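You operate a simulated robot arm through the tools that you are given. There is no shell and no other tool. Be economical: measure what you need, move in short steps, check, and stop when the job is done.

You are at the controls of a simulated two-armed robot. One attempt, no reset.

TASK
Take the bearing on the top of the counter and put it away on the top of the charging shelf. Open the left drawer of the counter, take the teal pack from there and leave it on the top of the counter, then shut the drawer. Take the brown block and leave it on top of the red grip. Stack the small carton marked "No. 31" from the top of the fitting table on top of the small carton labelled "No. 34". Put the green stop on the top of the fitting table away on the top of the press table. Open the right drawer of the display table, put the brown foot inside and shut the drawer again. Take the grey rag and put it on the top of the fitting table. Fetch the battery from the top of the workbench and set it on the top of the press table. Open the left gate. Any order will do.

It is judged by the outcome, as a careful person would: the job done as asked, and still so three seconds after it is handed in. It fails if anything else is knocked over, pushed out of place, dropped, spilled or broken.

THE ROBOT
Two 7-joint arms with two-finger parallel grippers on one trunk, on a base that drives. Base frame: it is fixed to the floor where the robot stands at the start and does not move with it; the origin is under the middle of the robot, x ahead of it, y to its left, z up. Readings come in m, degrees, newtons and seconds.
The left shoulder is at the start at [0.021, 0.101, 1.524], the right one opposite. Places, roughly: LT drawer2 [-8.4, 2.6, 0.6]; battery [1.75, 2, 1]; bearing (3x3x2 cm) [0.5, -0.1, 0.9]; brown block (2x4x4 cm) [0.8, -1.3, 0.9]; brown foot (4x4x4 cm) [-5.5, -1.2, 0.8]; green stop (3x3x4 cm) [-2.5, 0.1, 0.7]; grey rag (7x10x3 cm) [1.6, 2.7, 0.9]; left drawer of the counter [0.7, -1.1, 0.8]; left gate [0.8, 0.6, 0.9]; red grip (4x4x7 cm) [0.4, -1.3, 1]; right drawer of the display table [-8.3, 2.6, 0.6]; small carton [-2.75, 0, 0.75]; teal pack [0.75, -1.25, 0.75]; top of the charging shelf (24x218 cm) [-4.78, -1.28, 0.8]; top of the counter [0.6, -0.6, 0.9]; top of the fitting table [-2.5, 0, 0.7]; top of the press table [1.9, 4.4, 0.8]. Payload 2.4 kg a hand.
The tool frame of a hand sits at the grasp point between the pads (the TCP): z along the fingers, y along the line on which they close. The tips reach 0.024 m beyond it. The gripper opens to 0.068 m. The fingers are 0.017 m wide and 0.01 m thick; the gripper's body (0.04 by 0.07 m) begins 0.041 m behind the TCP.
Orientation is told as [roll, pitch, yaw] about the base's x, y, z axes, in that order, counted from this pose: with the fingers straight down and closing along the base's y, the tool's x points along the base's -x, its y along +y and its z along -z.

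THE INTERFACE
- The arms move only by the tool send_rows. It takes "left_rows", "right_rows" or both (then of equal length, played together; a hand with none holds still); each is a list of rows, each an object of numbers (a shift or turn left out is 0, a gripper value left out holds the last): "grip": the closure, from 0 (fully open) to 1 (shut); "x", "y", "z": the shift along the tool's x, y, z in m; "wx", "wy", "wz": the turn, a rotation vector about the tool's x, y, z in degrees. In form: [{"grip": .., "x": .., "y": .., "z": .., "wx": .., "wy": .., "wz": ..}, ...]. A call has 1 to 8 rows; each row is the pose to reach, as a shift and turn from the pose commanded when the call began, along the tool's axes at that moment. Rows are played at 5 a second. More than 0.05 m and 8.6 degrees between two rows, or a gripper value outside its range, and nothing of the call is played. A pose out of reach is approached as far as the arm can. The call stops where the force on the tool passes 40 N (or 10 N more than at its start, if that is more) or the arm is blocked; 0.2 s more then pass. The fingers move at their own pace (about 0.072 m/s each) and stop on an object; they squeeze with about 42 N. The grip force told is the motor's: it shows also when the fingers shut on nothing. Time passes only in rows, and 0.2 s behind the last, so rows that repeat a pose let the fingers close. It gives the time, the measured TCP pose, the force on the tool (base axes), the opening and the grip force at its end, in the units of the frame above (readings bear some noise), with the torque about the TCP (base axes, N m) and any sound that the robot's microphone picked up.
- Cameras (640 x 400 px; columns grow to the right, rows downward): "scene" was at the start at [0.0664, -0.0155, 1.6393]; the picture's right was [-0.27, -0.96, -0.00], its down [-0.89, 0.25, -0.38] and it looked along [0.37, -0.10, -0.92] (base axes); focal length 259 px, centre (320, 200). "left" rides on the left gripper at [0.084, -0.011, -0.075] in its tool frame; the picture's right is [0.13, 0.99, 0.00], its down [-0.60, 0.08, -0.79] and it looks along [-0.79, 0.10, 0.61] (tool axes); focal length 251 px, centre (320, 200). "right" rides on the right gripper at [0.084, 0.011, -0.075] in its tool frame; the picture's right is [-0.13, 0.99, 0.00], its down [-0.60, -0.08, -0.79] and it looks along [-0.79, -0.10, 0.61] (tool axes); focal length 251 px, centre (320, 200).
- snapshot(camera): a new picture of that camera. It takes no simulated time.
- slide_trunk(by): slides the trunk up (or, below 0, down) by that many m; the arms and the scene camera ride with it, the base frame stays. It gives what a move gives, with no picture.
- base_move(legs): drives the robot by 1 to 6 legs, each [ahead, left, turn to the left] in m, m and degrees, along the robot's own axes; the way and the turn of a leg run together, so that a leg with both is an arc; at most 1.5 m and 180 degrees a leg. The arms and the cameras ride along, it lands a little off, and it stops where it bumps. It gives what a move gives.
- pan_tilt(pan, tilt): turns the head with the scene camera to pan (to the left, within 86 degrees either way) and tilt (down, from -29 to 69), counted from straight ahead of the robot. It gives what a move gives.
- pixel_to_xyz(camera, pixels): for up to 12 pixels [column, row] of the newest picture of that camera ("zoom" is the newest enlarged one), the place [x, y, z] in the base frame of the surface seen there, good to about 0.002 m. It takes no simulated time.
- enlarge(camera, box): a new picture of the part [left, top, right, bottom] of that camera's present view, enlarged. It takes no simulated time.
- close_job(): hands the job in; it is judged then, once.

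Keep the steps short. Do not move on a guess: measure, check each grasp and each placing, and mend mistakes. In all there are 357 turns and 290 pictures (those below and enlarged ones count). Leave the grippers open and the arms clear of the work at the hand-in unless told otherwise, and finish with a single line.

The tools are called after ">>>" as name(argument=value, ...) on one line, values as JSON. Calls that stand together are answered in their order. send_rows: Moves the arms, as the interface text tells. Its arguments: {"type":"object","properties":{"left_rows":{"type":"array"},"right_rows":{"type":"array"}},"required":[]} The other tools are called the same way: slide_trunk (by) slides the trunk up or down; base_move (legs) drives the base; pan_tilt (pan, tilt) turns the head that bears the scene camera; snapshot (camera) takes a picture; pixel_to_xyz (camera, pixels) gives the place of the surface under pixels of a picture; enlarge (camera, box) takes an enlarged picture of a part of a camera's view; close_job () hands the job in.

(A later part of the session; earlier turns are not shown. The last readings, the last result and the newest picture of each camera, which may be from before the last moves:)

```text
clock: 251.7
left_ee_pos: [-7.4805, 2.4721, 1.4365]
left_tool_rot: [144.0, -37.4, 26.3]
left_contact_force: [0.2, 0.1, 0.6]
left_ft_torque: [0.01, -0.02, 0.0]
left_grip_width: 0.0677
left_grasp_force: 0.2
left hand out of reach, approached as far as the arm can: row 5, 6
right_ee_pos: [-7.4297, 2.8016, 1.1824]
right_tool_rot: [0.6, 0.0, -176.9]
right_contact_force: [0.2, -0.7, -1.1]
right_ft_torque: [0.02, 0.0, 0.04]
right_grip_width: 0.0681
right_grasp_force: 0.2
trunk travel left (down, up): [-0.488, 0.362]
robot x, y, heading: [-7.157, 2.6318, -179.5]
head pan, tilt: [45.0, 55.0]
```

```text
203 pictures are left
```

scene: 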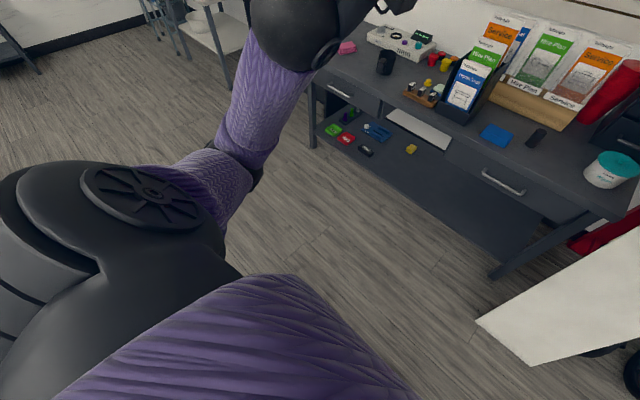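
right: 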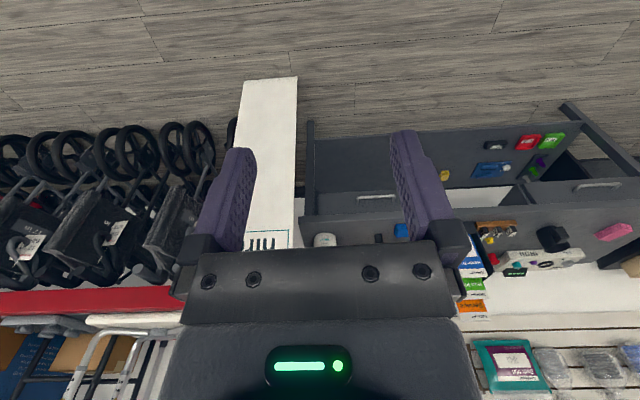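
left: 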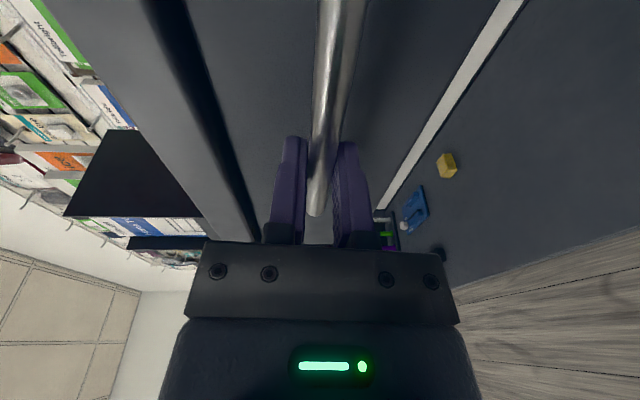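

The elbow is now outward-left. From here I lower the hand with fingers going to horizontal.

>>> send_rows(left_rows=[{"x": 0.015, "y": -0.012, "z": -0.016, "wy": 6}, {"x": 0.03, "y": -0.023, "z": -0.032, "wy": 12}, {"x": 0.045, "y": -0.035, "z": -0.048, "wy": 18}, {"x": 0.06, "y": -0.046, "z": -0.064, "wy": 24}, {"x": 0.075, "y": -0.058, "z": -0.08, "wy": 30}, {"x": 0.09, "y": -0.07, "z": -0.096, "wy": 36}, {"x": 0.106, "y": -0.082, "z": -0.112, "wy": 42}, {"x": 0.121, "y": -0.093, "z": -0.129, "wy": 48}])

>>> snapshot(camera="scene")

```text
clock: 253.5
left_ee_pos: [-7.5367, 2.478, 1.2183]
left_tool_rot: [87.2, -62.2, 95.8]
left_contact_force: [-0.7, -0.3, -0.6]
left_ft_torque: [0.01, 0.02, -0.01]
left_grip_width: 0.0679
left_grasp_force: 0.2
left hand out of reach, approached as far as the arm can: row 1, 2, 3, 4, 5, 6, 7, 8
right_ee_pos: [-7.4287, 2.8022, 1.1822]
right_tool_rot: [0.7, 0.0, -176.9]
right_contact_force: [-0.5, 0.1, -0.5]
right_ft_torque: [-0.01, 0.01, 0.01]
right_grip_width: 0.0677
right_grasp_force: 0.1
trunk travel left (down, up): [-0.488, 0.362]
robot x, y, heading: [-7.1584, 2.6288, -179.5]
head pan, tilt: [45.0, 55.0]
```

```text
202 pictures are left
```

scene: 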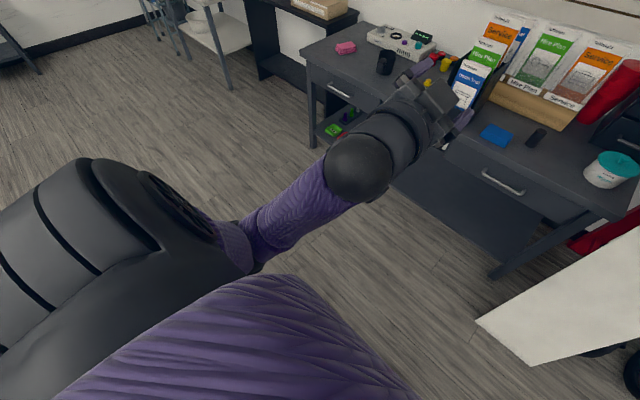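

Compact and fingers forward. Level the roll (−28°), then pitch down while lowering.

>>> send_rows(left_rows=[{"wz": -7}, {"wz": -14}, {"wz": -21}, {"wz": -28}])

>>> send_rows(left_rows=[{"wy": 8.5, "x": 0.02}, {"wy": 17, "x": 0.04}, {"wy": 25.5, "x": 0.06}, {"wy": 34, "x": 0.08}, {"wy": 42.5, "x": 0.1}, {"wy": 51, "x": 0.12}, {"wy": 59.5, "x": 0.12}, {"wy": 68, "x": 0.12}])

>>> snapshot(camera="scene")

```text
clock: 254.5
left_ee_pos: [-7.5374, 2.478, 1.2186]
left_tool_rot: [-13.5, -88.7, -163.3]
left_contact_force: [-0.1, -0.1, 0.3]
left_ft_torque: [-0.03, 0.02, 0.03]
left_grip_width: 0.0679
left_grasp_force: 0.1
right_ee_pos: [-7.4307, 2.8034, 1.1816]
right_tool_rot: [0.7, 0.1, -176.9]
right_contact_force: [-0.7, -0.4, -0.2]
right_ft_torque: [0.02, 0.01, 0.01]
right_grip_width: 0.0681
right_grasp_force: 0.0
trunk travel left (down, up): [-0.488, 0.362]
robot x, y, heading: [-7.1607, 2.6311, -179.4]
head pan, tilt: [45.0, 55.0]
```

```text
clock: 256.3
left_ee_pos: [-7.5441, 2.476, 1.086]
left_tool_rot: [-0.3, -20.6, -176.8]
left_contact_force: [-0.4, 0.7, 0.0]
left_ft_torque: [-0.04, 0.01, -0.04]
left_grip_width: 0.0684
left_grasp_force: 0.1
left hand out of reach, approached as far as the arm can: row 8
right_ee_pos: [-7.4313, 2.8009, 1.1819]
right_tool_rot: [0.6, 0.1, -177.0]
right_contact_force: [0.3, -0.2, -0.4]
right_ft_torque: [0.03, 0.01, 0.0]
right_grip_width: 0.0681
right_grasp_force: 0.0
trunk travel left (down, up): [-0.488, 0.362]
robot x, y, heading: [-7.1589, 2.6298, -179.5]
head pan, tilt: [45.0, 55.0]
```

```text
201 pictures are left
```

scene: 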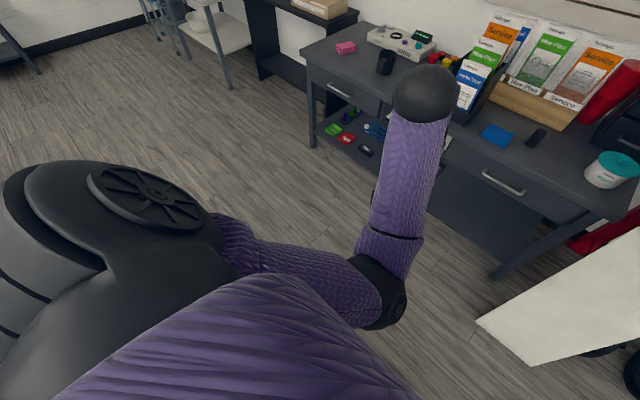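

I reverse that, then bring the fingers-forward hand inward and lower (as at the start: 0.33 below the shoulder) before pitching down.

>>> send_rows(left_rows=[{"wy": -8.5, "z": -0.02}, {"wy": -17, "z": -0.04}, {"wy": -25.5, "z": -0.06}, {"wy": -34, "z": -0.08}, {"wy": -42.5, "z": -0.1}, {"wy": -51, "z": -0.11}, {"wy": -59.5, "z": -0.12}, {"wy": -68, "z": -0.12}])

>>> send_rows(left_rows=[{"wz": 8.5, "x": -0.02}, {"wz": 17, "x": -0.04}, {"wz": 25, "x": -0.06}, {"wz": 30, "x": -0.08, "z": -0.02}, {"wz": 30, "x": -0.1, "z": -0.04}])

>>> snapshot(camera="scene")

```text
clock: 257.4
left_ee_pos: [-7.5304, 2.4694, 1.219]
left_tool_rot: [1.6, -65.1, -177.0]
left_contact_force: [0.2, -0.3, -0.7]
left_ft_torque: [-0.03, -0.02, -0.01]
left_grip_width: 0.0681
left_grasp_force: 0.0
left hand out of reach, approached as far as the arm can: row 5
right_ee_pos: [-7.4295, 2.8014, 1.1826]
right_tool_rot: [0.6, 0.0, -176.9]
right_contact_force: [0.5, -0.3, -0.4]
right_ft_torque: [0.0, 0.02, -0.03]
right_grip_width: 0.068
right_grasp_force: 0.0
trunk travel left (down, up): [-0.488, 0.362]
robot x, y, heading: [-7.1591, 2.6307, -179.3]
head pan, tilt: [45.0, 55.0]
stopped in row 5 (left hand): the arm was blocked; the commanded pose is now the measured one
```

```text
clock: 258.6
left_ee_pos: [-7.5483, 2.4712, 1.317]
left_tool_rot: [47.0, -51.4, 130.3]
left_contact_force: [0.4, -0.6, -0.1]
left_ft_torque: [-0.02, -0.03, 0.02]
left_grip_width: 0.0681
left_grasp_force: 0.0
left hand out of reach, approached as far as the arm can: row 5
right_ee_pos: [-7.43, 2.8016, 1.1818]
right_tool_rot: [0.7, 0.0, -176.8]
right_contact_force: [-0.2, -0.4, -0.4]
right_ft_torque: [0.04, 0.02, -0.02]
right_grip_width: 0.0681
right_grasp_force: 0.2
trunk travel left (down, up): [-0.488, 0.362]
robot x, y, heading: [-7.1611, 2.6337, -179.2]
head pan, tilt: [45.0, 55.0]
```

```text
200 pictures are left
```

scene: 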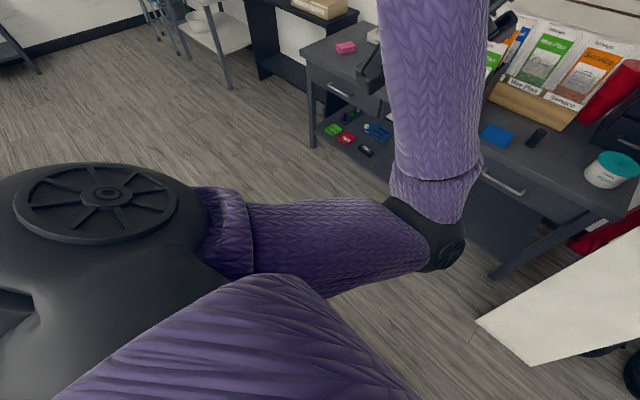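

>>> send_rows(left_rows=[{"wy": -8.5, "z": 0.02}, {"wy": -17, "z": 0.04}, {"wy": -25.5, "z": 0.06}, {"wy": -34, "z": 0.08}, {"wy": -42.5, "z": 0.1}, {"wy": -51, "z": 0.12}, {"wy": -59.5, "z": 0.12}, {"wy": -68, "z": 0.12}])

>>> snapshot(camera="scene")

```text
clock: 260.4
left_ee_pos: [-7.6575, 2.4638, 1.2643]
left_tool_rot: [141.3, -43.6, 19.2]
left_contact_force: [-0.2, 0.3, -0.5]
left_ft_torque: [0.01, -0.05, 0.01]
left_grip_width: 0.0678
left_grasp_force: 0.1
right_ee_pos: [-7.4303, 2.802, 1.1809]
right_tool_rot: [0.6, 0.1, -176.9]
right_contact_force: [-0.1, 0.3, 0.4]
right_ft_torque: [0.04, 0.0, 0.0]
right_grip_width: 0.0681
right_grasp_force: 0.1
trunk travel left (down, up): [-0.488, 0.362]
robot x, y, heading: [-7.1605, 2.6301, -179.3]
head pan, tilt: [45.0, 55.0]
```

```text
199 pictures are left
```

scene: 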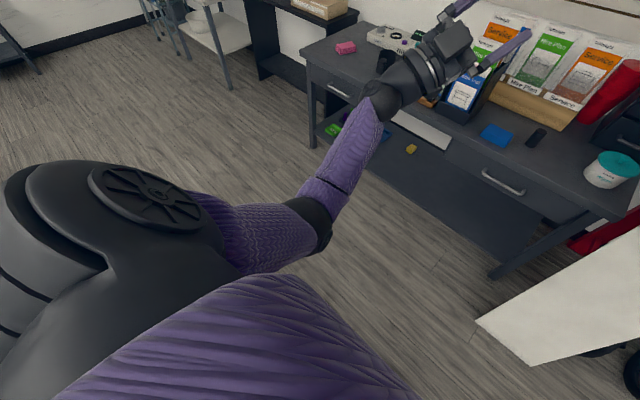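

>>> send_rows(left_rows=[{"x": -0.029, "y": -0.014, "z": -0.018}, {"x": -0.058, "y": -0.028, "z": -0.036}, {"x": -0.087, "y": -0.041, "z": -0.054}, {"x": -0.116, "y": -0.055, "z": -0.072}, {"x": -0.145, "y": -0.068, "z": -0.09}, {"x": -0.175, "y": -0.082, "z": -0.109}])

>>> snapshot(camera="scene")

```text
clock: 261.8
left_ee_pos: [-7.4706, 2.5325, 1.2735]
left_tool_rot: [141.3, -43.3, 19.0]
left_contact_force: [-0.3, 0.2, -0.6]
left_ft_torque: [0.01, 0.0, 0.01]
left_grip_width: 0.068
left_grasp_force: 0.0
left hand out of reach, approached as far as the arm can: row 6
right_ee_pos: [-7.4306, 2.8015, 1.1825]
right_tool_rot: [0.7, 0.0, -176.9]
right_contact_force: [-0.6, 0.5, 0.3]
right_ft_torque: [0.0, -0.01, -0.01]
right_grip_width: 0.0677
right_grasp_force: 0.0
trunk travel left (down, up): [-0.488, 0.362]
robot x, y, heading: [-7.161, 2.6301, -179.7]
head pan, tilt: [45.0, 55.0]
```

```text
198 pictures are left
```

scene: 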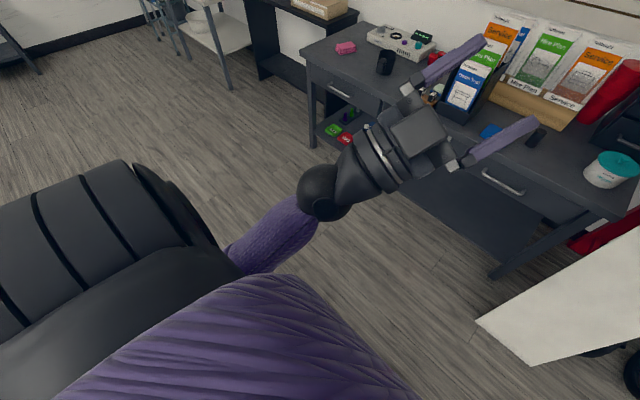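

The elbow is back and out now. Pitch down keeping the wrist about where it is.

>>> send_rows(left_rows=[{"wy": 8.5, "x": 0.0125, "y": -0.01, "z": -0.013}, {"wy": 17, "x": 0.025, "y": -0.02, "z": -0.027}, {"wy": 25.5, "x": 0.0375, "y": -0.03, "z": -0.04}, {"wy": 34, "x": 0.05, "y": -0.04, "z": -0.053}, {"wy": 42.5, "x": 0.0625, "y": -0.05, "z": -0.067}, {"wy": 51, "x": 0.075, "y": -0.06, "z": -0.08}, {"wy": 59.5, "x": 0.0875, "y": -0.07, "z": -0.093}, {"wy": 68, "x": 0.1, "y": -0.078, "z": -0.107}])

>>> snapshot(camera="scene")

```text
clock: 263.0
left_ee_pos: [-7.4849, 2.5348, 1.1344]
left_tool_rot: [85.7, -50.6, 80.3]
left_contact_force: [0.5, 0.1, 0.0]
left_ft_torque: [0.0, 0.0, 0.01]
left_grip_width: 0.0681
left_grasp_force: 0.0
left hand out of reach, approached as far as the arm can: row 1, 2, 3, 4, 5
right_ee_pos: [-7.431, 2.8026, 1.1823]
right_tool_rot: [0.6, 0.0, -176.9]
right_contact_force: [0.3, 0.9, -0.5]
right_ft_torque: [0.0, 0.0, 0.0]
right_grip_width: 0.0682
right_grasp_force: 0.1
trunk travel left (down, up): [-0.488, 0.362]
robot x, y, heading: [-7.1582, 2.6324, -179.4]
head pan, tilt: [45.0, 55.0]
stopped in row 5 (left hand): the arm was blocked; the commanded pose is now the measured one
```

```text
197 pictures are left
```

scene: 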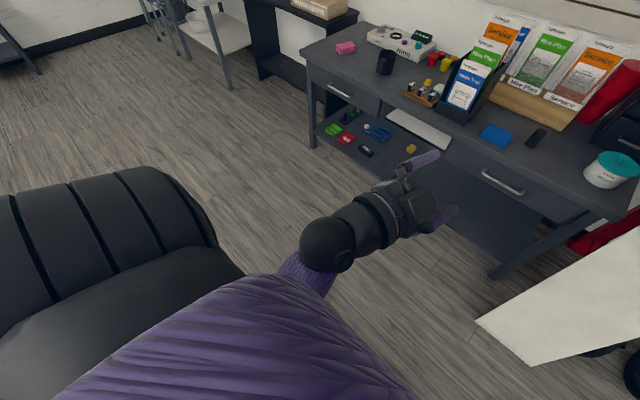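

>>> send_rows(left_rows=[{"wz": -8, "z": 0.01}, {"wz": -16, "z": 0.02}, {"wz": -24, "z": 0.03}, {"wz": -32, "z": 0.03}, {"wz": -39, "z": 0.03}])

>>> send_rows(left_rows=[{"wy": 8.5, "x": 0.02}, {"wy": 17, "x": 0.04}, {"wy": 25.5, "x": 0.06}, {"wy": 34, "x": 0.08}, {"wy": 42.5, "x": 0.09, "z": -0.01}, {"wy": 51, "x": 0.1, "z": -0.02}, {"wy": 59.5, "x": 0.11, "z": -0.04}, {"wy": 68, "x": 0.12, "z": -0.05}])

>>> snapshot(camera="scene")

```text
clock: 264.2
left_ee_pos: [-7.5123, 2.5378, 1.1255]
left_tool_rot: [35.1, -85.0, 131.2]
left_contact_force: [-0.8, 0.4, 0.7]
left_ft_torque: [0.0, -0.02, -0.02]
left_grip_width: 0.0678
left_grasp_force: 0.0
right_ee_pos: [-7.4299, 2.8014, 1.1812]
right_tool_rot: [0.6, 0.0, -176.9]
right_contact_force: [-0.3, 0.6, -0.5]
right_ft_torque: [-0.01, 0.01, -0.03]
right_grip_width: 0.068
right_grasp_force: 0.1
trunk travel left (down, up): [-0.488, 0.362]
robot x, y, heading: [-7.158, 2.6342, -179.3]
head pan, tilt: [45.0, 55.0]
```

```text
clock: 266.0
left_ee_pos: [-7.4614, 2.5275, 1.0143]
left_tool_rot: [0.3, -19.3, 166.9]
left_contact_force: [-14.3, 0.1, -7.7]
left_ft_torque: [0.21, 0.53, -0.31]
left_grip_width: 0.068
left_grasp_force: 0.0
right_ee_pos: [-7.4296, 2.8027, 1.1817]
right_tool_rot: [0.7, 0.0, -177.0]
right_contact_force: [0.1, -0.2, -0.7]
right_ft_torque: [-0.01, 0.01, 0.03]
right_grip_width: 0.0682
right_grasp_force: 0.1
trunk travel left (down, up): [-0.488, 0.362]
robot x, y, heading: [-7.159, 2.6305, -179.9]
head pan, tilt: [45.0, 55.0]
```

```text
196 pictures are left
```

scene: 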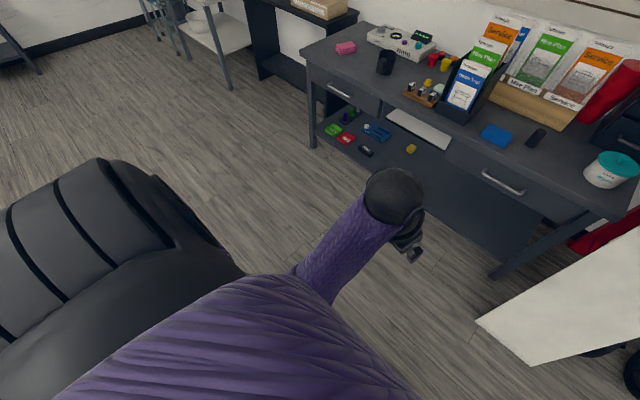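

Nearly the original pose. Move forward 5 cm, finish the pitch, and straighten the yaw.

>>> send_rows(left_rows=[{"x": -0.03, "wy": 5}, {"x": -0.05, "wy": 10, "wz": -4}, {"x": -0.05, "wy": 15, "wz": -8}, {"x": -0.05, "wy": 19, "wz": -12}])

>>> send_rows(left_rows=[{"z": -0.04}, {"z": -0.08}, {"z": -0.12, "x": 0.02}, {"z": -0.15, "x": 0.04}])

>>> snapshot(camera="scene")

```text
clock: 266.3
left_ee_pos: [-7.4703, 2.5124, 1.0135]
left_tool_rot: [3.9, -17.9, 167.1]
left_contact_force: [-3.1, 1.4, -0.9]
left_ft_torque: [-0.1, 0.01, 0.25]
left_grip_width: 0.0682
left_grasp_force: 0.1
right_ee_pos: [-7.4313, 2.8018, 1.1818]
right_tool_rot: [0.7, 0.0, -176.9]
right_contact_force: [-0.8, -1.0, -0.7]
right_ft_torque: [0.01, -0.03, 0.02]
right_grip_width: 0.0679
right_grasp_force: 0.1
trunk travel left (down, up): [-0.488, 0.362]
robot x, y, heading: [-7.1596, 2.6351, -179.5]
head pan, tilt: [45.0, 55.0]
stopped in row 1 (left hand): the force on the tool passed its limit at 87 N (the readings are from after the stop); the commanded pose is now the measured one
```

```text
clock: 266.7
left_ee_pos: [-7.4574, 2.4502, 1.0254]
left_tool_rot: [16.8, -13.6, 164.8]
left_contact_force: [-0.2, 0.1, 0.3]
left_ft_torque: [-0.03, -0.01, 0.0]
left_grip_width: 0.0682
left_grasp_force: 0.0
left hand out of reach, approached as far as the arm can: row 1, 2
right_ee_pos: [-7.4299, 2.8021, 1.1828]
right_tool_rot: [0.8, 0.0, -176.9]
right_contact_force: [-1.3, 0.0, 0.2]
right_ft_torque: [0.0, 0.02, -0.01]
right_grip_width: 0.0679
right_grasp_force: 0.0
trunk travel left (down, up): [-0.488, 0.362]
robot x, y, heading: [-7.1566, 2.6307, -179.1]
head pan, tilt: [45.0, 55.0]
stopped in row 2 (left hand): the arm was blocked; the commanded pose is now the measured one
```

```text
195 pictures are left
```

scene: 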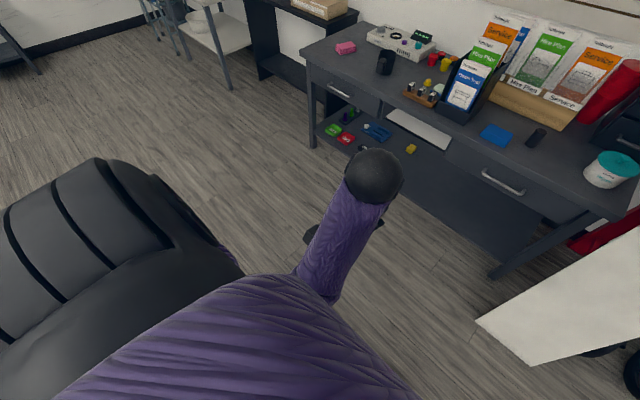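

>>> send_rows(left_rows=[{"x": -0.02, "wx": 4}, {"x": -0.04, "wx": 8}, {"x": -0.06, "wx": 12}, {"x": -0.08, "wx": 16, "wy": 5}, {"x": -0.1, "wx": 16, "wy": 10}, {"x": -0.1, "wx": 16, "wy": 13, "wz": -6}, {"x": -0.1, "wx": 16, "wy": 13, "wz": -12}])

>>> snapshot(camera="scene")

```text
clock: 268.3
left_ee_pos: [-7.5571, 2.4749, 1.0436]
left_tool_rot: [-1.5, -2.3, 178.6]
left_contact_force: [-0.8, -0.6, 0.6]
left_ft_torque: [-0.01, -0.01, 0.0]
left_grip_width: 0.068
left_grasp_force: 0.1
left hand out of reach, approached as far as the arm can: row 4, 5, 6, 7
right_ee_pos: [-7.43, 2.802, 1.1819]
right_tool_rot: [0.6, 0.0, -176.9]
right_contact_force: [-0.6, -0.5, -0.8]
right_ft_torque: [0.0, 0.04, -0.01]
right_grip_width: 0.0681
right_grasp_force: 0.0
trunk travel left (down, up): [-0.488, 0.362]
robot x, y, heading: [-7.1598, 2.6324, -179.6]
head pan, tilt: [45.0, 55.0]
```

```text
194 pictures are left
```

scene: 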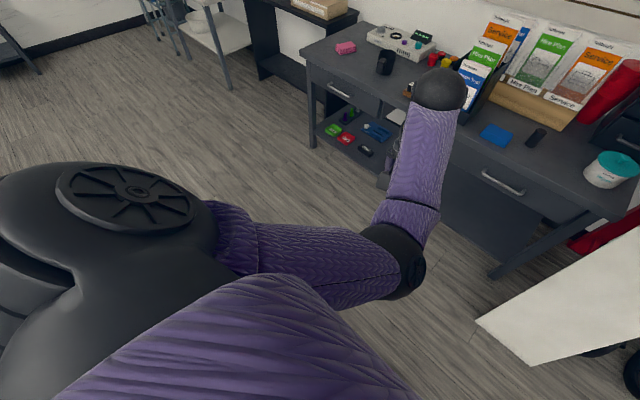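

The elbow keeps flipping inward. I'll simply park the left arm in the compact fingers-up pose that worked and use the right arm.

>>> send_rows(left_rows=[{"wy": -8.5, "x": -0.01}, {"wy": -17, "x": -0.02}, {"wy": -25.5, "x": -0.03}, {"wy": -34, "x": -0.04}, {"wy": -42.5, "x": -0.05}, {"wy": -51, "x": -0.06}, {"wy": -59.5, "x": -0.07}, {"wy": -68, "x": -0.08}])

>>> send_rows(left_rows=[{"wy": -8.5, "x": -0.03}, {"wy": -17, "x": -0.06}, {"wy": -25.5, "x": -0.09}, {"wy": -34, "x": -0.12}, {"wy": -42.5, "x": -0.15}, {"wy": -51, "x": -0.18}, {"wy": -59.5, "x": -0.2}, {"wy": -68, "x": -0.22}])

>>> send_rows(left_rows=[{"x": -0.029, "y": -0.01, "z": -0.018}, {"x": -0.058, "y": -0.02, "z": -0.036}, {"x": -0.087, "y": -0.03, "z": -0.054}, {"x": -0.116, "y": -0.04, "z": -0.072}, {"x": -0.145, "y": -0.05, "z": -0.09}, {"x": -0.165, "y": -0.06, "z": -0.1}])

>>> snapshot(camera="scene")

```text
clock: 270.1
left_ee_pos: [-7.6374, 2.4791, 1.046]
left_tool_rot: [-4.9, -70.3, -177.2]
left_contact_force: [0.4, 0.8, 0.2]
left_ft_torque: [-0.06, 0.01, -0.04]
left_grip_width: 0.0679
left_grasp_force: 0.1
right_ee_pos: [-7.4305, 2.8022, 1.1818]
right_tool_rot: [0.7, 0.0, -176.9]
right_contact_force: [0.0, 0.3, 0.2]
right_ft_torque: [-0.01, 0.02, -0.02]
right_grip_width: 0.0679
right_grasp_force: 0.1
trunk travel left (down, up): [-0.488, 0.362]
robot x, y, heading: [-7.1587, 2.6323, -179.6]
head pan, tilt: [45.0, 55.0]
```

```text
clock: 271.9
left_ee_pos: [-7.7115, 2.4744, 1.2551]
left_tool_rot: [-178.2, -41.4, -3.0]
left_contact_force: [-0.2, -0.4, -0.4]
left_ft_torque: [0.0, 0.03, 0.04]
left_grip_width: 0.0679
left_grasp_force: 0.1
right_ee_pos: [-7.4297, 2.8018, 1.1826]
right_tool_rot: [0.7, 0.0, -176.9]
right_contact_force: [0.5, -0.1, -0.8]
right_ft_torque: [0.01, -0.01, -0.01]
right_grip_width: 0.0679
right_grasp_force: 0.0
trunk travel left (down, up): [-0.488, 0.362]
robot x, y, heading: [-7.1618, 2.6299, -179.5]
head pan, tilt: [45.0, 55.0]
```

```text
clock: 273.3
left_ee_pos: [-7.5194, 2.5253, 1.298]
left_tool_rot: [180.0, -40.6, -1.3]
left_contact_force: [-0.2, 0.3, 0.1]
left_ft_torque: [0.01, -0.01, -0.01]
left_grip_width: 0.0681
left_grasp_force: 0.2
right_ee_pos: [-7.4297, 2.8013, 1.1822]
right_tool_rot: [0.7, -0.1, -176.9]
right_contact_force: [-0.1, -0.2, -0.2]
right_ft_torque: [0.01, -0.02, -0.03]
right_grip_width: 0.0682
right_grasp_force: 0.2
trunk travel left (down, up): [-0.488, 0.362]
robot x, y, heading: [-7.1581, 2.6279, -179.4]
head pan, tilt: [45.0, 55.0]
```

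```text
193 pictures are left
```

scene: 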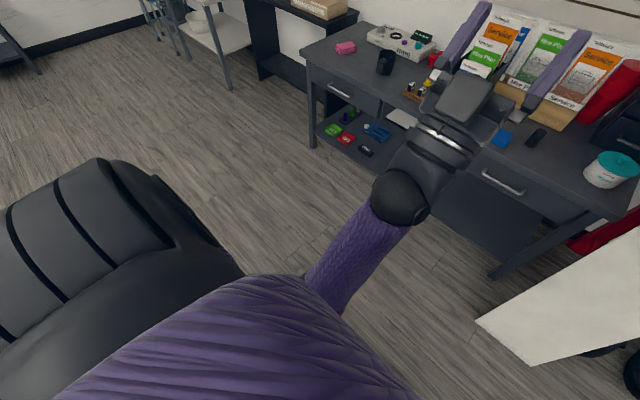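

>>> send_rows(left_rows=[{"x": -0.035, "y": 0.02, "z": 0.005}, {"x": -0.07, "y": 0.05, "z": 0.01}, {"x": -0.105, "y": 0.08, "z": 0.016}])

>>> base_move(legs=[[-0.3, 0, 0], [0, 0, 120]])

>>> pan_tilt(pan=0, tilt=25)

>>> snapshot(camera="scene")

```text
clock: 274.1
left_ee_pos: [-7.4844, 2.4394, 1.3651]
left_tool_rot: [-178.0, -41.5, -3.0]
left_contact_force: [-0.2, -0.1, 0.4]
left_ft_torque: [0.01, 0.02, -0.01]
left_grip_width: 0.0682
left_grasp_force: 0.0
left hand out of reach, approached as far as the arm can: row 2, 3
right_ee_pos: [-7.4286, 2.8013, 1.1827]
right_tool_rot: [0.6, -0.1, -177.0]
right_contact_force: [-0.2, -0.8, -0.4]
right_ft_torque: [-0.01, -0.03, -0.01]
right_grip_width: 0.0678
right_grasp_force: 0.2
trunk travel left (down, up): [-0.488, 0.362]
robot x, y, heading: [-7.1581, 2.6286, -179.4]
head pan, tilt: [45.0, 55.0]
```

```text
clock: 281.2
left_ee_pos: [-6.5305, 2.4481, 1.3649]
left_tool_rot: [-178.0, -41.6, 117.2]
left_contact_force: [-0.6, -0.5, 0.1]
left_ft_torque: [-0.01, -0.01, -0.02]
left_grip_width: 0.068
left_grasp_force: 0.2
right_ee_pos: [-6.871, 2.3127, 1.1818]
right_tool_rot: [0.7, 0.0, -56.7]
right_contact_force: [0.2, 0.4, 0.9]
right_ft_torque: [-0.02, -0.01, 0.0]
right_grip_width: 0.0681
right_grasp_force: 0.0
trunk travel left (down, up): [-0.488, 0.362]
robot x, y, heading: [-6.8595, 2.6322, -59.4]
head pan, tilt: [45.0, 55.0]
```

```text
clock: 282.3
left_ee_pos: [-6.53, 2.4485, 1.3638]
left_tool_rot: [-177.9, -41.6, 117.4]
left_contact_force: [0.2, -0.3, -0.2]
left_ft_torque: [0.02, 0.0, 0.0]
left_grip_width: 0.0681
left_grasp_force: 0.0
right_ee_pos: [-6.8703, 2.3127, 1.1819]
right_tool_rot: [0.7, -0.1, -56.7]
right_contact_force: [0.1, -0.7, 0.3]
right_ft_torque: [0.0, 0.05, 0.0]
right_grip_width: 0.0677
right_grasp_force: 0.0
trunk travel left (down, up): [-0.488, 0.362]
robot x, y, heading: [-6.8573, 2.6311, -59.4]
head pan, tilt: [0.0, 25.0]
```

```text
192 pictures are left
```

scene: 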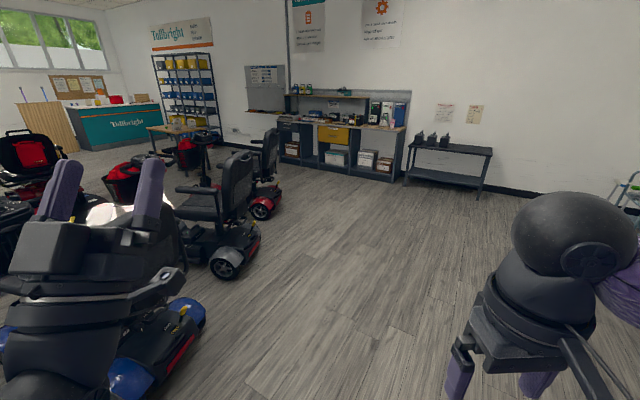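

>>> pixel_to_xyz(camera="scene", pixels=[[228, 268], [263, 210], [200, 330], [275, 170], [160, 130], [210, 128]])

```text
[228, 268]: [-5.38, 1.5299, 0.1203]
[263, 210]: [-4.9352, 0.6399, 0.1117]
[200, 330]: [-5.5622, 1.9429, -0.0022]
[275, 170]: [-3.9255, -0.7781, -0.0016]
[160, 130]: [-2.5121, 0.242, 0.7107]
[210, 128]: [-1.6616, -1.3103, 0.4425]
```

The floor ahead is free. I drive back to the south side of the fitting table.

>>> base_move(legs=[[1.5, 0, 0], [1.5, 0, 0], [0.68, 0, 0], [0, 0, 59.4], [1.5, 0, 0], [0.55, 0, 0]])

>>> pan_tilt(pan=45, tilt=35)

>>> snapshot(camera="scene")

```text
clock: 312.5
left_ee_pos: [-2.6056, -0.4065, 1.3638]
left_tool_rot: [-178.0, -41.6, 175.3]
left_contact_force: [0.3, -0.1, 0.5]
left_ft_torque: [0.0, -0.02, 0.0]
left_grip_width: 0.0678
left_grasp_force: 0.1
right_ee_pos: [-2.6718, -0.7654, 1.182]
right_tool_rot: [0.7, -0.1, 1.4]
right_contact_force: [-0.9, -1.0, -1.0]
right_ft_torque: [-0.01, 0.04, -0.01]
right_grip_width: 0.0677
right_grasp_force: 0.1
trunk travel left (down, up): [-0.488, 0.362]
robot x, y, heading: [-2.9372, -0.5892, -1.2]
head pan, tilt: [0.0, 25.0]
```

```text
clock: 313.6
left_ee_pos: [-2.6059, -0.4063, 1.3647]
left_tool_rot: [-178.0, -41.6, 175.3]
left_contact_force: [-0.5, 0.5, -0.5]
left_ft_torque: [-0.03, 0.0, -0.02]
left_grip_width: 0.068
left_grasp_force: 0.0
right_ee_pos: [-2.6718, -0.766, 1.1823]
right_tool_rot: [0.7, 0.0, 1.3]
right_contact_force: [-0.3, 0.2, -0.1]
right_ft_torque: [0.0, -0.04, -0.02]
right_grip_width: 0.0679
right_grasp_force: 0.1
trunk travel left (down, up): [-0.488, 0.362]
robot x, y, heading: [-2.9376, -0.589, -1.2]
head pan, tilt: [45.0, 35.0]
```

```text
191 pictures are left
```

scene: 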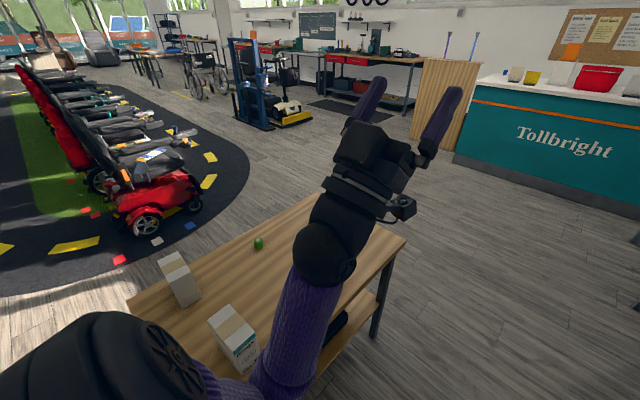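

I turn to face the table and look down.

>>> base_move(legs=[[0, 0, 91]])

>>> pan_tilt(pan=-20, tilt=45)

>>> snapshot(camera="scene")

```text
clock: 317.9
left_ee_pos: [-3.1238, -0.2589, 1.3656]
left_tool_rot: [-178.0, -41.7, -93.9]
left_contact_force: [-0.1, 0.1, 0.0]
left_ft_torque: [-0.01, 0.0, -0.01]
left_grip_width: 0.068
left_grasp_force: 0.1
right_ee_pos: [-2.7626, -0.3191, 1.1818]
right_tool_rot: [0.7, 0.0, 92.2]
right_contact_force: [0.0, -0.4, -0.1]
right_ft_torque: [-0.02, 0.04, 0.05]
right_grip_width: 0.0678
right_grasp_force: 0.1
trunk travel left (down, up): [-0.488, 0.362]
robot x, y, heading: [-2.9414, -0.5846, 89.2]
head pan, tilt: [45.0, 35.0]
```

```text
clock: 319.2
left_ee_pos: [-3.1235, -0.2584, 1.3651]
left_tool_rot: [-178.0, -41.7, -93.8]
left_contact_force: [-0.2, -0.1, 0.2]
left_ft_torque: [0.0, 0.01, 0.02]
left_grip_width: 0.0679
left_grasp_force: 0.1
right_ee_pos: [-2.7612, -0.3191, 1.1835]
right_tool_rot: [0.7, 0.1, 92.2]
right_contact_force: [-1.2, 0.3, 0.0]
right_ft_torque: [0.02, -0.04, 0.03]
right_grip_width: 0.0681
right_grasp_force: 0.1
trunk travel left (down, up): [-0.488, 0.362]
robot x, y, heading: [-2.9401, -0.5892, 89.5]
head pan, tilt: [-20.0, 45.0]
```

```text
190 pictures are left
```

scene: 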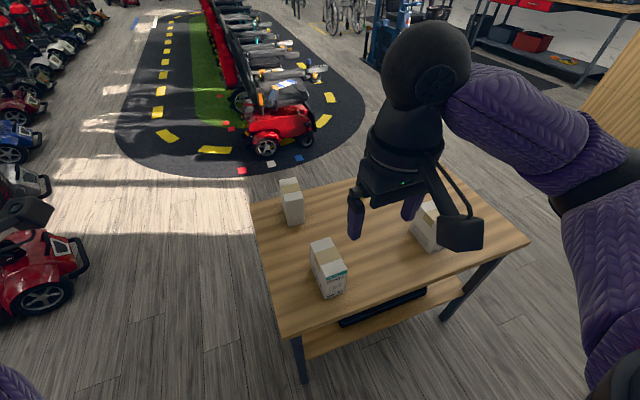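

>>> enlarge(camera="scene", box=[250, 160, 490, 310])

>>> pixel_to_xyz(camera="zoom", pixels=[[105, 60], [115, 125], [195, 225], [215, 320], [450, 130], [470, 200], [130, 250], [380, 260], [600, 160], [160, 200]])

```text
2.67 times, centred on (370, 235) of scene
```

zoom: 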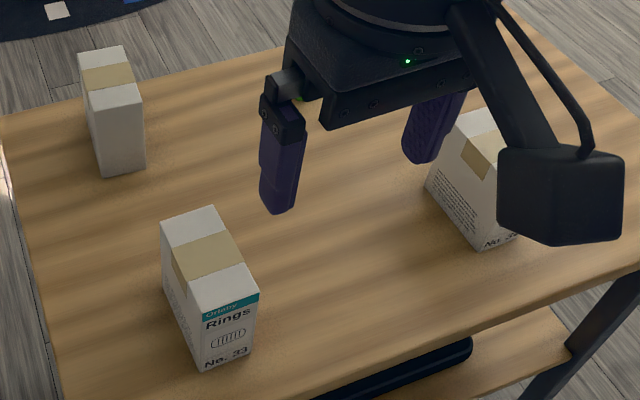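

```text
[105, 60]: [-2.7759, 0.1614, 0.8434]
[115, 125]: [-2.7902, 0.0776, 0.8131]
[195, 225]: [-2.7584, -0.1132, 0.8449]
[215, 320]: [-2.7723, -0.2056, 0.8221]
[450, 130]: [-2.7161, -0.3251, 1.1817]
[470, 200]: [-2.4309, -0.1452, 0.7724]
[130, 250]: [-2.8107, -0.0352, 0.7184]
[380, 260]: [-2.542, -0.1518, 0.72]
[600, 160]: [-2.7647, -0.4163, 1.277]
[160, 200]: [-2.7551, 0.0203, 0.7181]
```

Cartons: "No. 33" front-left, another at right, one at the back. I drive right 0.3 m to read the others.

>>> base_move(legs=[[0, -0.45, 0]])

>>> pan_tilt(pan=10, tilt=45)

>>> snapshot(camera="scene")

```text
clock: 322.0
left_ee_pos: [-2.6702, -0.2631, 1.3648]
left_tool_rot: [-178.2, -41.7, -93.9]
left_contact_force: [0.3, 0.1, 0.1]
left_ft_torque: [0.02, 0.0, -0.03]
left_grip_width: 0.0681
left_grasp_force: 0.0
right_ee_pos: [-2.3073, -0.3238, 1.1818]
right_tool_rot: [0.7, 0.1, 92.1]
right_contact_force: [0.5, 1.3, 0.3]
right_ft_torque: [0.0, 0.0, 0.02]
right_grip_width: 0.0679
right_grasp_force: 0.0
trunk travel left (down, up): [-0.488, 0.362]
robot x, y, heading: [-2.4884, -0.5934, 89.7]
head pan, tilt: [-20.0, 45.0]
```

```text
clock: 322.9
left_ee_pos: [-2.6695, -0.2627, 1.3649]
left_tool_rot: [-178.0, -41.5, -93.9]
left_contact_force: [0.6, 0.2, -0.6]
left_ft_torque: [-0.01, 0.0, -0.01]
left_grip_width: 0.0682
left_grasp_force: 0.1
right_ee_pos: [-2.3094, -0.3224, 1.1831]
right_tool_rot: [0.6, 0.0, 92.1]
right_contact_force: [0.7, -0.3, 0.1]
right_ft_torque: [0.01, -0.01, 0.01]
right_grip_width: 0.0681
right_grasp_force: 0.1
trunk travel left (down, up): [-0.488, 0.362]
robot x, y, heading: [-2.4826, -0.593, 89.5]
head pan, tilt: [10.0, 45.0]
```

```text
188 pictures are left
```

scene: 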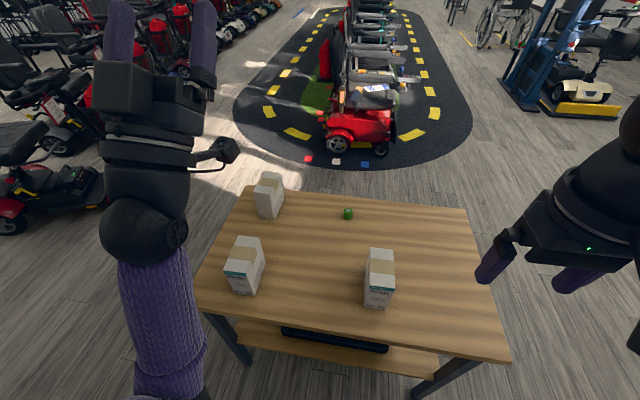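

>>> enlarge(camera="scene", box=[210, 160, 430, 320])

>>> pixel_to_xyz(camera="scene", pixels=[[380, 262], [372, 251], [389, 251], [370, 274], [392, 276], [245, 250], [237, 239], [258, 239], [270, 181], [348, 212], [350, 250], [300, 250]])

```text
2.50 times, centred on (320, 240) of scene
```

zoom: 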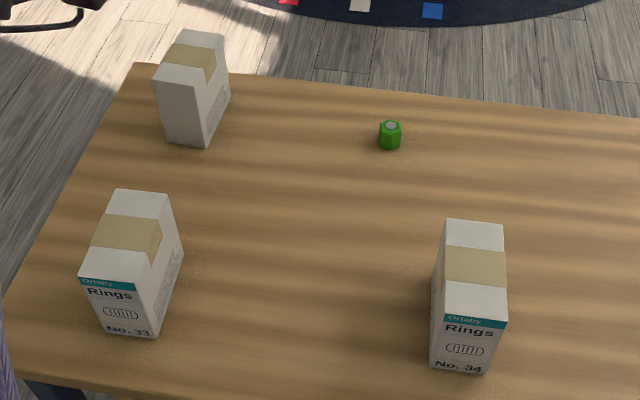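

```text
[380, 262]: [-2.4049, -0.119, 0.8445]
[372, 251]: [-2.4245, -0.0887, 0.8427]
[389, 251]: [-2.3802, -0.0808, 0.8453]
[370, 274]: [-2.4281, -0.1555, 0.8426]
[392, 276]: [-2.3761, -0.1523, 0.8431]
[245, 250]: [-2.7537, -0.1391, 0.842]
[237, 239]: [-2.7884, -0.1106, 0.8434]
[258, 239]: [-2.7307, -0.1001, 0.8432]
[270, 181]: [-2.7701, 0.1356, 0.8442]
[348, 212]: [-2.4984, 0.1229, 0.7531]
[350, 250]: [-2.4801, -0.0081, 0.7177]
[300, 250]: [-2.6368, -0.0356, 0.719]
```

>>> pixel_to_xyz(camera="zoom", pixels=[[156, 68], [182, 34], [226, 41], [213, 78], [190, 55], [382, 130], [398, 130], [390, 120], [390, 148], [445, 225], [500, 228]])

>>> pixel_to_xyz(camera="scene", pixels=[[308, 158], [336, 161], [365, 164], [335, 145], [250, 187], [466, 210], [198, 300], [508, 360]])

```text
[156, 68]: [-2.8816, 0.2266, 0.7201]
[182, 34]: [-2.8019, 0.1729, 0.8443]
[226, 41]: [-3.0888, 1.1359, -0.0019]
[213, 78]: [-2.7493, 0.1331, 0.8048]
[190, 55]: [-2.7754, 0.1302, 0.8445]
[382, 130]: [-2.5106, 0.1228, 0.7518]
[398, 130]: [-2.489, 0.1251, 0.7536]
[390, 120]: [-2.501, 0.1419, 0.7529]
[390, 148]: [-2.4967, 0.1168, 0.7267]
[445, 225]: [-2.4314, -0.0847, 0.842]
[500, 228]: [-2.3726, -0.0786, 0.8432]
```

```text
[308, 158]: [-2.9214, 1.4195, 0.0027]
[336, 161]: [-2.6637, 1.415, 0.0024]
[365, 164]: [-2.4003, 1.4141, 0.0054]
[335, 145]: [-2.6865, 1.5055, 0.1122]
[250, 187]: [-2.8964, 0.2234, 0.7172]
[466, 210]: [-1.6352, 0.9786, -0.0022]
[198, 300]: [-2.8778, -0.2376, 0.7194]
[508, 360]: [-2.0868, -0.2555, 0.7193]
```

Table spans x −2.89…−2.08, y −0.26…0.25. The back carton (presumably No. 31) and the green stop need the north side. I drive round the east end.

>>> base_move(legs=[[0, -0.95, 0], [1.3, 0, 0], [0, 0, 180], [0, -1.25, 0]])

>>> pan_tilt(pan=-5, tilt=50)

>>> snapshot(camera="scene")

```text
clock: 347.4
left_ee_pos: [-2.6067, 0.343, 1.3645]
left_tool_rot: [-178.1, -41.6, 88.1]
left_contact_force: [0.2, -0.6, -0.1]
left_ft_torque: [0.02, 0.0, -0.01]
left_grip_width: 0.068
left_grasp_force: 0.1
right_ee_pos: [-2.9681, 0.391, 1.1819]
right_tool_rot: [0.7, 0.0, -85.9]
right_contact_force: [-0.5, 0.1, -1.3]
right_ft_torque: [0.0, -0.02, -0.01]
right_grip_width: 0.0682
right_grasp_force: 0.1
trunk travel left (down, up): [-0.488, 0.362]
robot x, y, heading: [-2.8028, 0.6676, -88.7]
head pan, tilt: [10.0, 45.0]
```

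```text
clock: 348.1
left_ee_pos: [-2.6051, 0.3451, 1.3638]
left_tool_rot: [-178.0, -41.6, 88.1]
left_contact_force: [-0.1, -0.3, -0.6]
left_ft_torque: [-0.02, -0.01, -0.01]
left_grip_width: 0.0679
left_grasp_force: 0.1
right_ee_pos: [-2.9687, 0.3915, 1.1825]
right_tool_rot: [0.7, 0.0, -85.8]
right_contact_force: [0.3, -0.1, -0.6]
right_ft_torque: [-0.02, 0.01, 0.05]
right_grip_width: 0.068
right_grasp_force: 0.0
trunk travel left (down, up): [-0.488, 0.362]
robot x, y, heading: [-2.8011, 0.6651, -88.3]
head pan, tilt: [-5.0, 50.0]
```

```text
186 pictures are left
```

scene: 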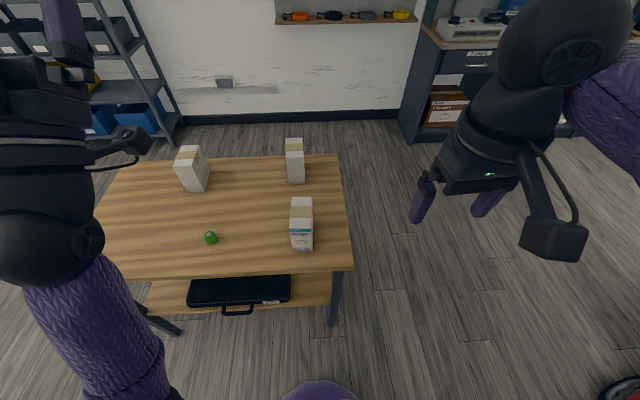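

>>> enlarge(camera="scene", box=[270, 185, 334, 265])

>>> pixel_to_xyz(camera="scene", pixels=[[293, 199], [311, 199], [292, 226], [311, 226], [302, 212], [302, 235], [207, 235], [212, 240], [210, 233]])

```text
5.00 times, centred on (302, 225) of scene
```

zoom: 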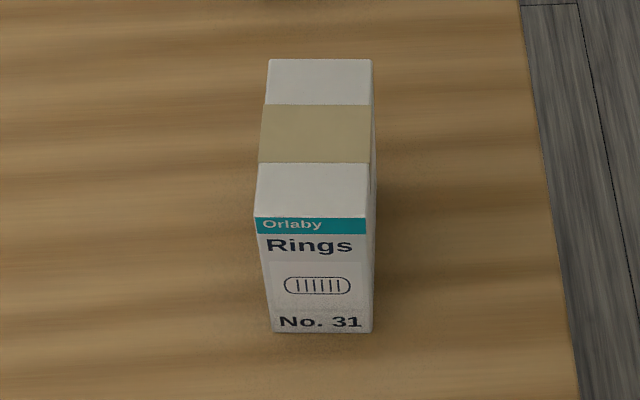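

```text
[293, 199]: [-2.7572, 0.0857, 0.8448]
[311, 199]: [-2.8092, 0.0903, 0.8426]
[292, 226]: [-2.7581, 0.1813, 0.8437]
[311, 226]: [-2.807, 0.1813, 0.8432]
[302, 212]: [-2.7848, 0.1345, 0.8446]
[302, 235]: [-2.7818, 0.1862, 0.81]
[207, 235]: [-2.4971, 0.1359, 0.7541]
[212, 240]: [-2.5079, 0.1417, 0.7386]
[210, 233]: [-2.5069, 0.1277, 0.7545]
```

"No. 31" confirmed. I get its corners exactly.

>>> pixel_to_xyz(camera="zoom", pixels=[[272, 64], [369, 64], [258, 212], [362, 212], [261, 140], [366, 140]])

```text
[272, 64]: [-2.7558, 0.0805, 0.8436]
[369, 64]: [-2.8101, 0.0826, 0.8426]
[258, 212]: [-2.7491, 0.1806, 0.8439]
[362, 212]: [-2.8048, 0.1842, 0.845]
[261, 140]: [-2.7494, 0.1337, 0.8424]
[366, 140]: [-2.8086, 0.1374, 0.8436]
```

Centre ≈(−2.7795, 0.132), 57 mm wide, turned ≈−3.5°. I drive up, lower the trunk, and align the right hand.

>>> base_move(legs=[[0, 0.06, -1.5], [0.15, 0, 0]])

>>> slide_trunk(by=-0.18)

>>> send_rows(right_rows=[{"wz": 3}, {"wz": 6}])

```text
clock: 350.1
left_ee_pos: [-2.5546, 0.1892, 1.3642]
left_tool_rot: [-178.1, -41.5, 86.6]
left_contact_force: [0.2, -0.6, -0.3]
left_ft_torque: [-0.02, 0.02, 0.01]
left_grip_width: 0.068
left_grasp_force: 0.1
right_ee_pos: [-2.9158, 0.2475, 1.1826]
right_tool_rot: [0.6, 0.0, -87.4]
right_contact_force: [0.2, -0.3, -0.1]
right_ft_torque: [0.02, 0.01, 0.0]
right_grip_width: 0.0681
right_grasp_force: 0.1
trunk travel left (down, up): [-0.488, 0.362]
robot x, y, heading: [-2.7427, 0.5151, -89.6]
head pan, tilt: [-5.0, 50.0]
```

```text
clock: 352.1
left_ee_pos: [-2.5541, 0.1665, 1.1608]
left_tool_rot: [-177.7, -45.8, 86.3]
left_contact_force: [-0.5, -0.1, -0.1]
left_ft_torque: [0.0, 0.0, 0.04]
left_grip_width: 0.0679
left_grasp_force: 0.1
right_ee_pos: [-2.9147, 0.2479, 1.0014]
right_tool_rot: [0.7, 0.0, -87.4]
right_contact_force: [0.5, 0.3, 0.1]
right_ft_torque: [0.01, 0.01, 0.01]
right_grip_width: 0.0681
right_grasp_force: 0.0
trunk travel left (down, up): [-0.308, 0.542]
robot x, y, heading: [-2.7394, 0.5221, -90.0]
head pan, tilt: [-5.0, 50.0]
```

```text
clock: 352.7
left_ee_pos: [-2.5544, 0.1676, 1.1619]
left_tool_rot: [-177.6, -45.7, 86.2]
left_contact_force: [0.4, -0.4, 0.1]
left_ft_torque: [0.0, 0.03, -0.01]
left_grip_width: 0.0679
left_grasp_force: 0.0
right_ee_pos: [-2.9159, 0.2477, 1.002]
right_tool_rot: [0.7, 0.2, -93.4]
right_contact_force: [-0.6, -0.2, -0.4]
right_ft_torque: [0.0, 0.01, 0.01]
right_grip_width: 0.0681
right_grasp_force: 0.0
trunk travel left (down, up): [-0.308, 0.542]
robot x, y, heading: [-2.7399, 0.5222, -90.1]
head pan, tilt: [-5.0, 50.0]
```

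>>> send_rows(right_rows=[{"x": -0.027, "y": 0.036}, {"x": -0.054, "y": 0.072}, {"x": -0.08, "y": 0.107}, {"x": -0.107, "y": 0.1425}])

>>> snapshot(camera="right")

```text
clock: 353.7
left_ee_pos: [-2.5526, 0.1647, 1.1611]
left_tool_rot: [-177.8, -45.6, 86.4]
left_contact_force: [0.2, -0.2, 0.7]
left_ft_torque: [0.03, -0.05, 0.01]
left_grip_width: 0.0683
left_grasp_force: 0.1
right_ee_pos: [-2.7773, 0.133, 1.0051]
right_tool_rot: [0.6, 0.0, -93.4]
right_contact_force: [-0.1, -0.2, 0.6]
right_ft_torque: [0.01, -0.01, 0.0]
right_grip_width: 0.0681
right_grasp_force: 0.0
trunk travel left (down, up): [-0.308, 0.542]
robot x, y, heading: [-2.7419, 0.5183, -90.1]
head pan, tilt: [-5.0, 50.0]
```

```text
184 pictures are left
```

right: 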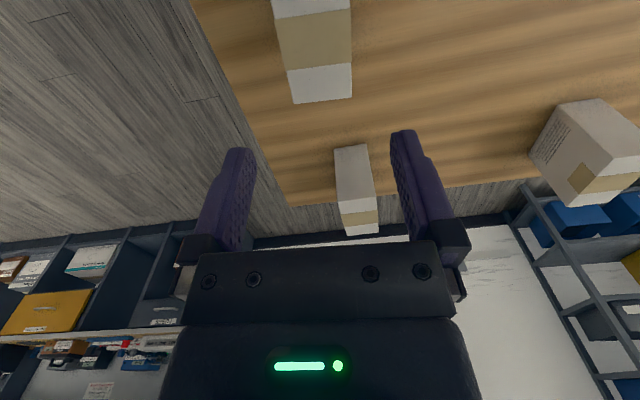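

>>> pixel_to_xyz(camera="right", pixels=[[277, 20], [347, 20], [283, 60], [348, 60], [296, 98], [350, 92]])

```text
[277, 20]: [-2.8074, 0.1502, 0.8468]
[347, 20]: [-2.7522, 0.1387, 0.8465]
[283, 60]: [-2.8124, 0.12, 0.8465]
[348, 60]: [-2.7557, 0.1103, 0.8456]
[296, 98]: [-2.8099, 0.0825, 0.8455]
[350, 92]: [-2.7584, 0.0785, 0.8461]
```

>>> send_rows(right_rows=[{"y": -0.004, "z": 0.04}, {"y": -0.004, "z": 0.085}, {"y": -0.004, "z": 0.128}])

>>> snapshot(camera="right")

```text
clock: 354.5
left_ee_pos: [-2.5544, 0.167, 1.161]
left_tool_rot: [-177.7, -45.6, 86.2]
left_contact_force: [0.0, -0.2, 1.0]
left_ft_torque: [0.04, 0.01, 0.01]
left_grip_width: 0.068
left_grasp_force: 0.0
right_ee_pos: [-2.7814, 0.1329, 0.8749]
right_tool_rot: [0.6, 0.0, -93.4]
right_contact_force: [0.3, -0.1, -0.1]
right_ft_torque: [0.01, 0.01, 0.02]
right_grip_width: 0.0682
right_grasp_force: 0.1
trunk travel left (down, up): [-0.308, 0.542]
robot x, y, heading: [-2.7426, 0.5175, -90.2]
head pan, tilt: [-5.0, 50.0]
```

```text
183 pictures are left
```

right: 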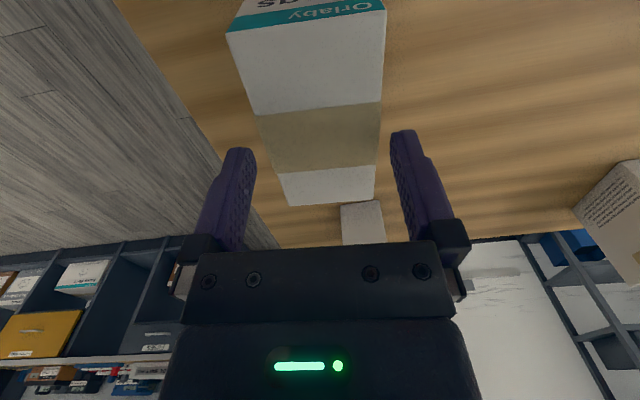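

Well centred between the fingers. Descend 4.4 cm and close.

>>> send_rows(right_rows=[{"z": 0.022}, {"z": 0.044}, {"z": 0.044, "grip": 1}, {"z": 0.044, "grip": 1}, {"z": 0.044, "grip": 1}])

>>> send_rows(right_rows=[{"z": -0.045}, {"z": -0.09}, {"z": -0.135}, {"z": -0.18}])

>>> snapshot(camera="right")

```text
clock: 355.7
left_ee_pos: [-2.5535, 0.1677, 1.1609]
left_tool_rot: [-177.7, -45.6, 86.4]
left_contact_force: [-0.4, -0.2, -0.6]
left_ft_torque: [0.0, -0.01, -0.01]
left_grip_width: 0.068
left_grasp_force: 0.1
right_ee_pos: [-2.7799, 0.1334, 0.8309]
right_tool_rot: [0.6, 0.0, -93.4]
right_contact_force: [0.7, -0.4, 7.4]
right_ft_torque: [0.05, 0.24, 0.0]
right_grip_width: 0.0596
right_grasp_force: 41.9
trunk travel left (down, up): [-0.308, 0.542]
robot x, y, heading: [-2.7432, 0.5185, -90.3]
head pan, tilt: [-5.0, 50.0]
```

```text
clock: 356.7
left_ee_pos: [-2.5549, 0.1663, 1.1611]
left_tool_rot: [-177.7, -45.6, 86.3]
left_contact_force: [-0.3, -1.0, -0.1]
left_ft_torque: [-0.01, -0.02, 0.01]
left_grip_width: 0.0681
left_grasp_force: 0.1
right_ee_pos: [-2.7834, 0.1331, 1.0127]
right_tool_rot: [0.7, 0.1, -93.4]
right_contact_force: [-0.9, 0.0, -1.9]
right_ft_torque: [0.03, 0.0, 0.01]
right_grip_width: 0.0598
right_grasp_force: 42.2
trunk travel left (down, up): [-0.308, 0.542]
robot x, y, heading: [-2.74, 0.5166, -90.0]
head pan, tilt: [-5.0, 50.0]
```

```text
182 pictures are left
```

right: 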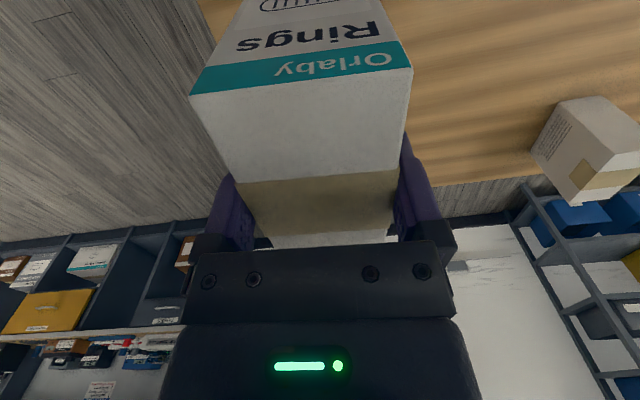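

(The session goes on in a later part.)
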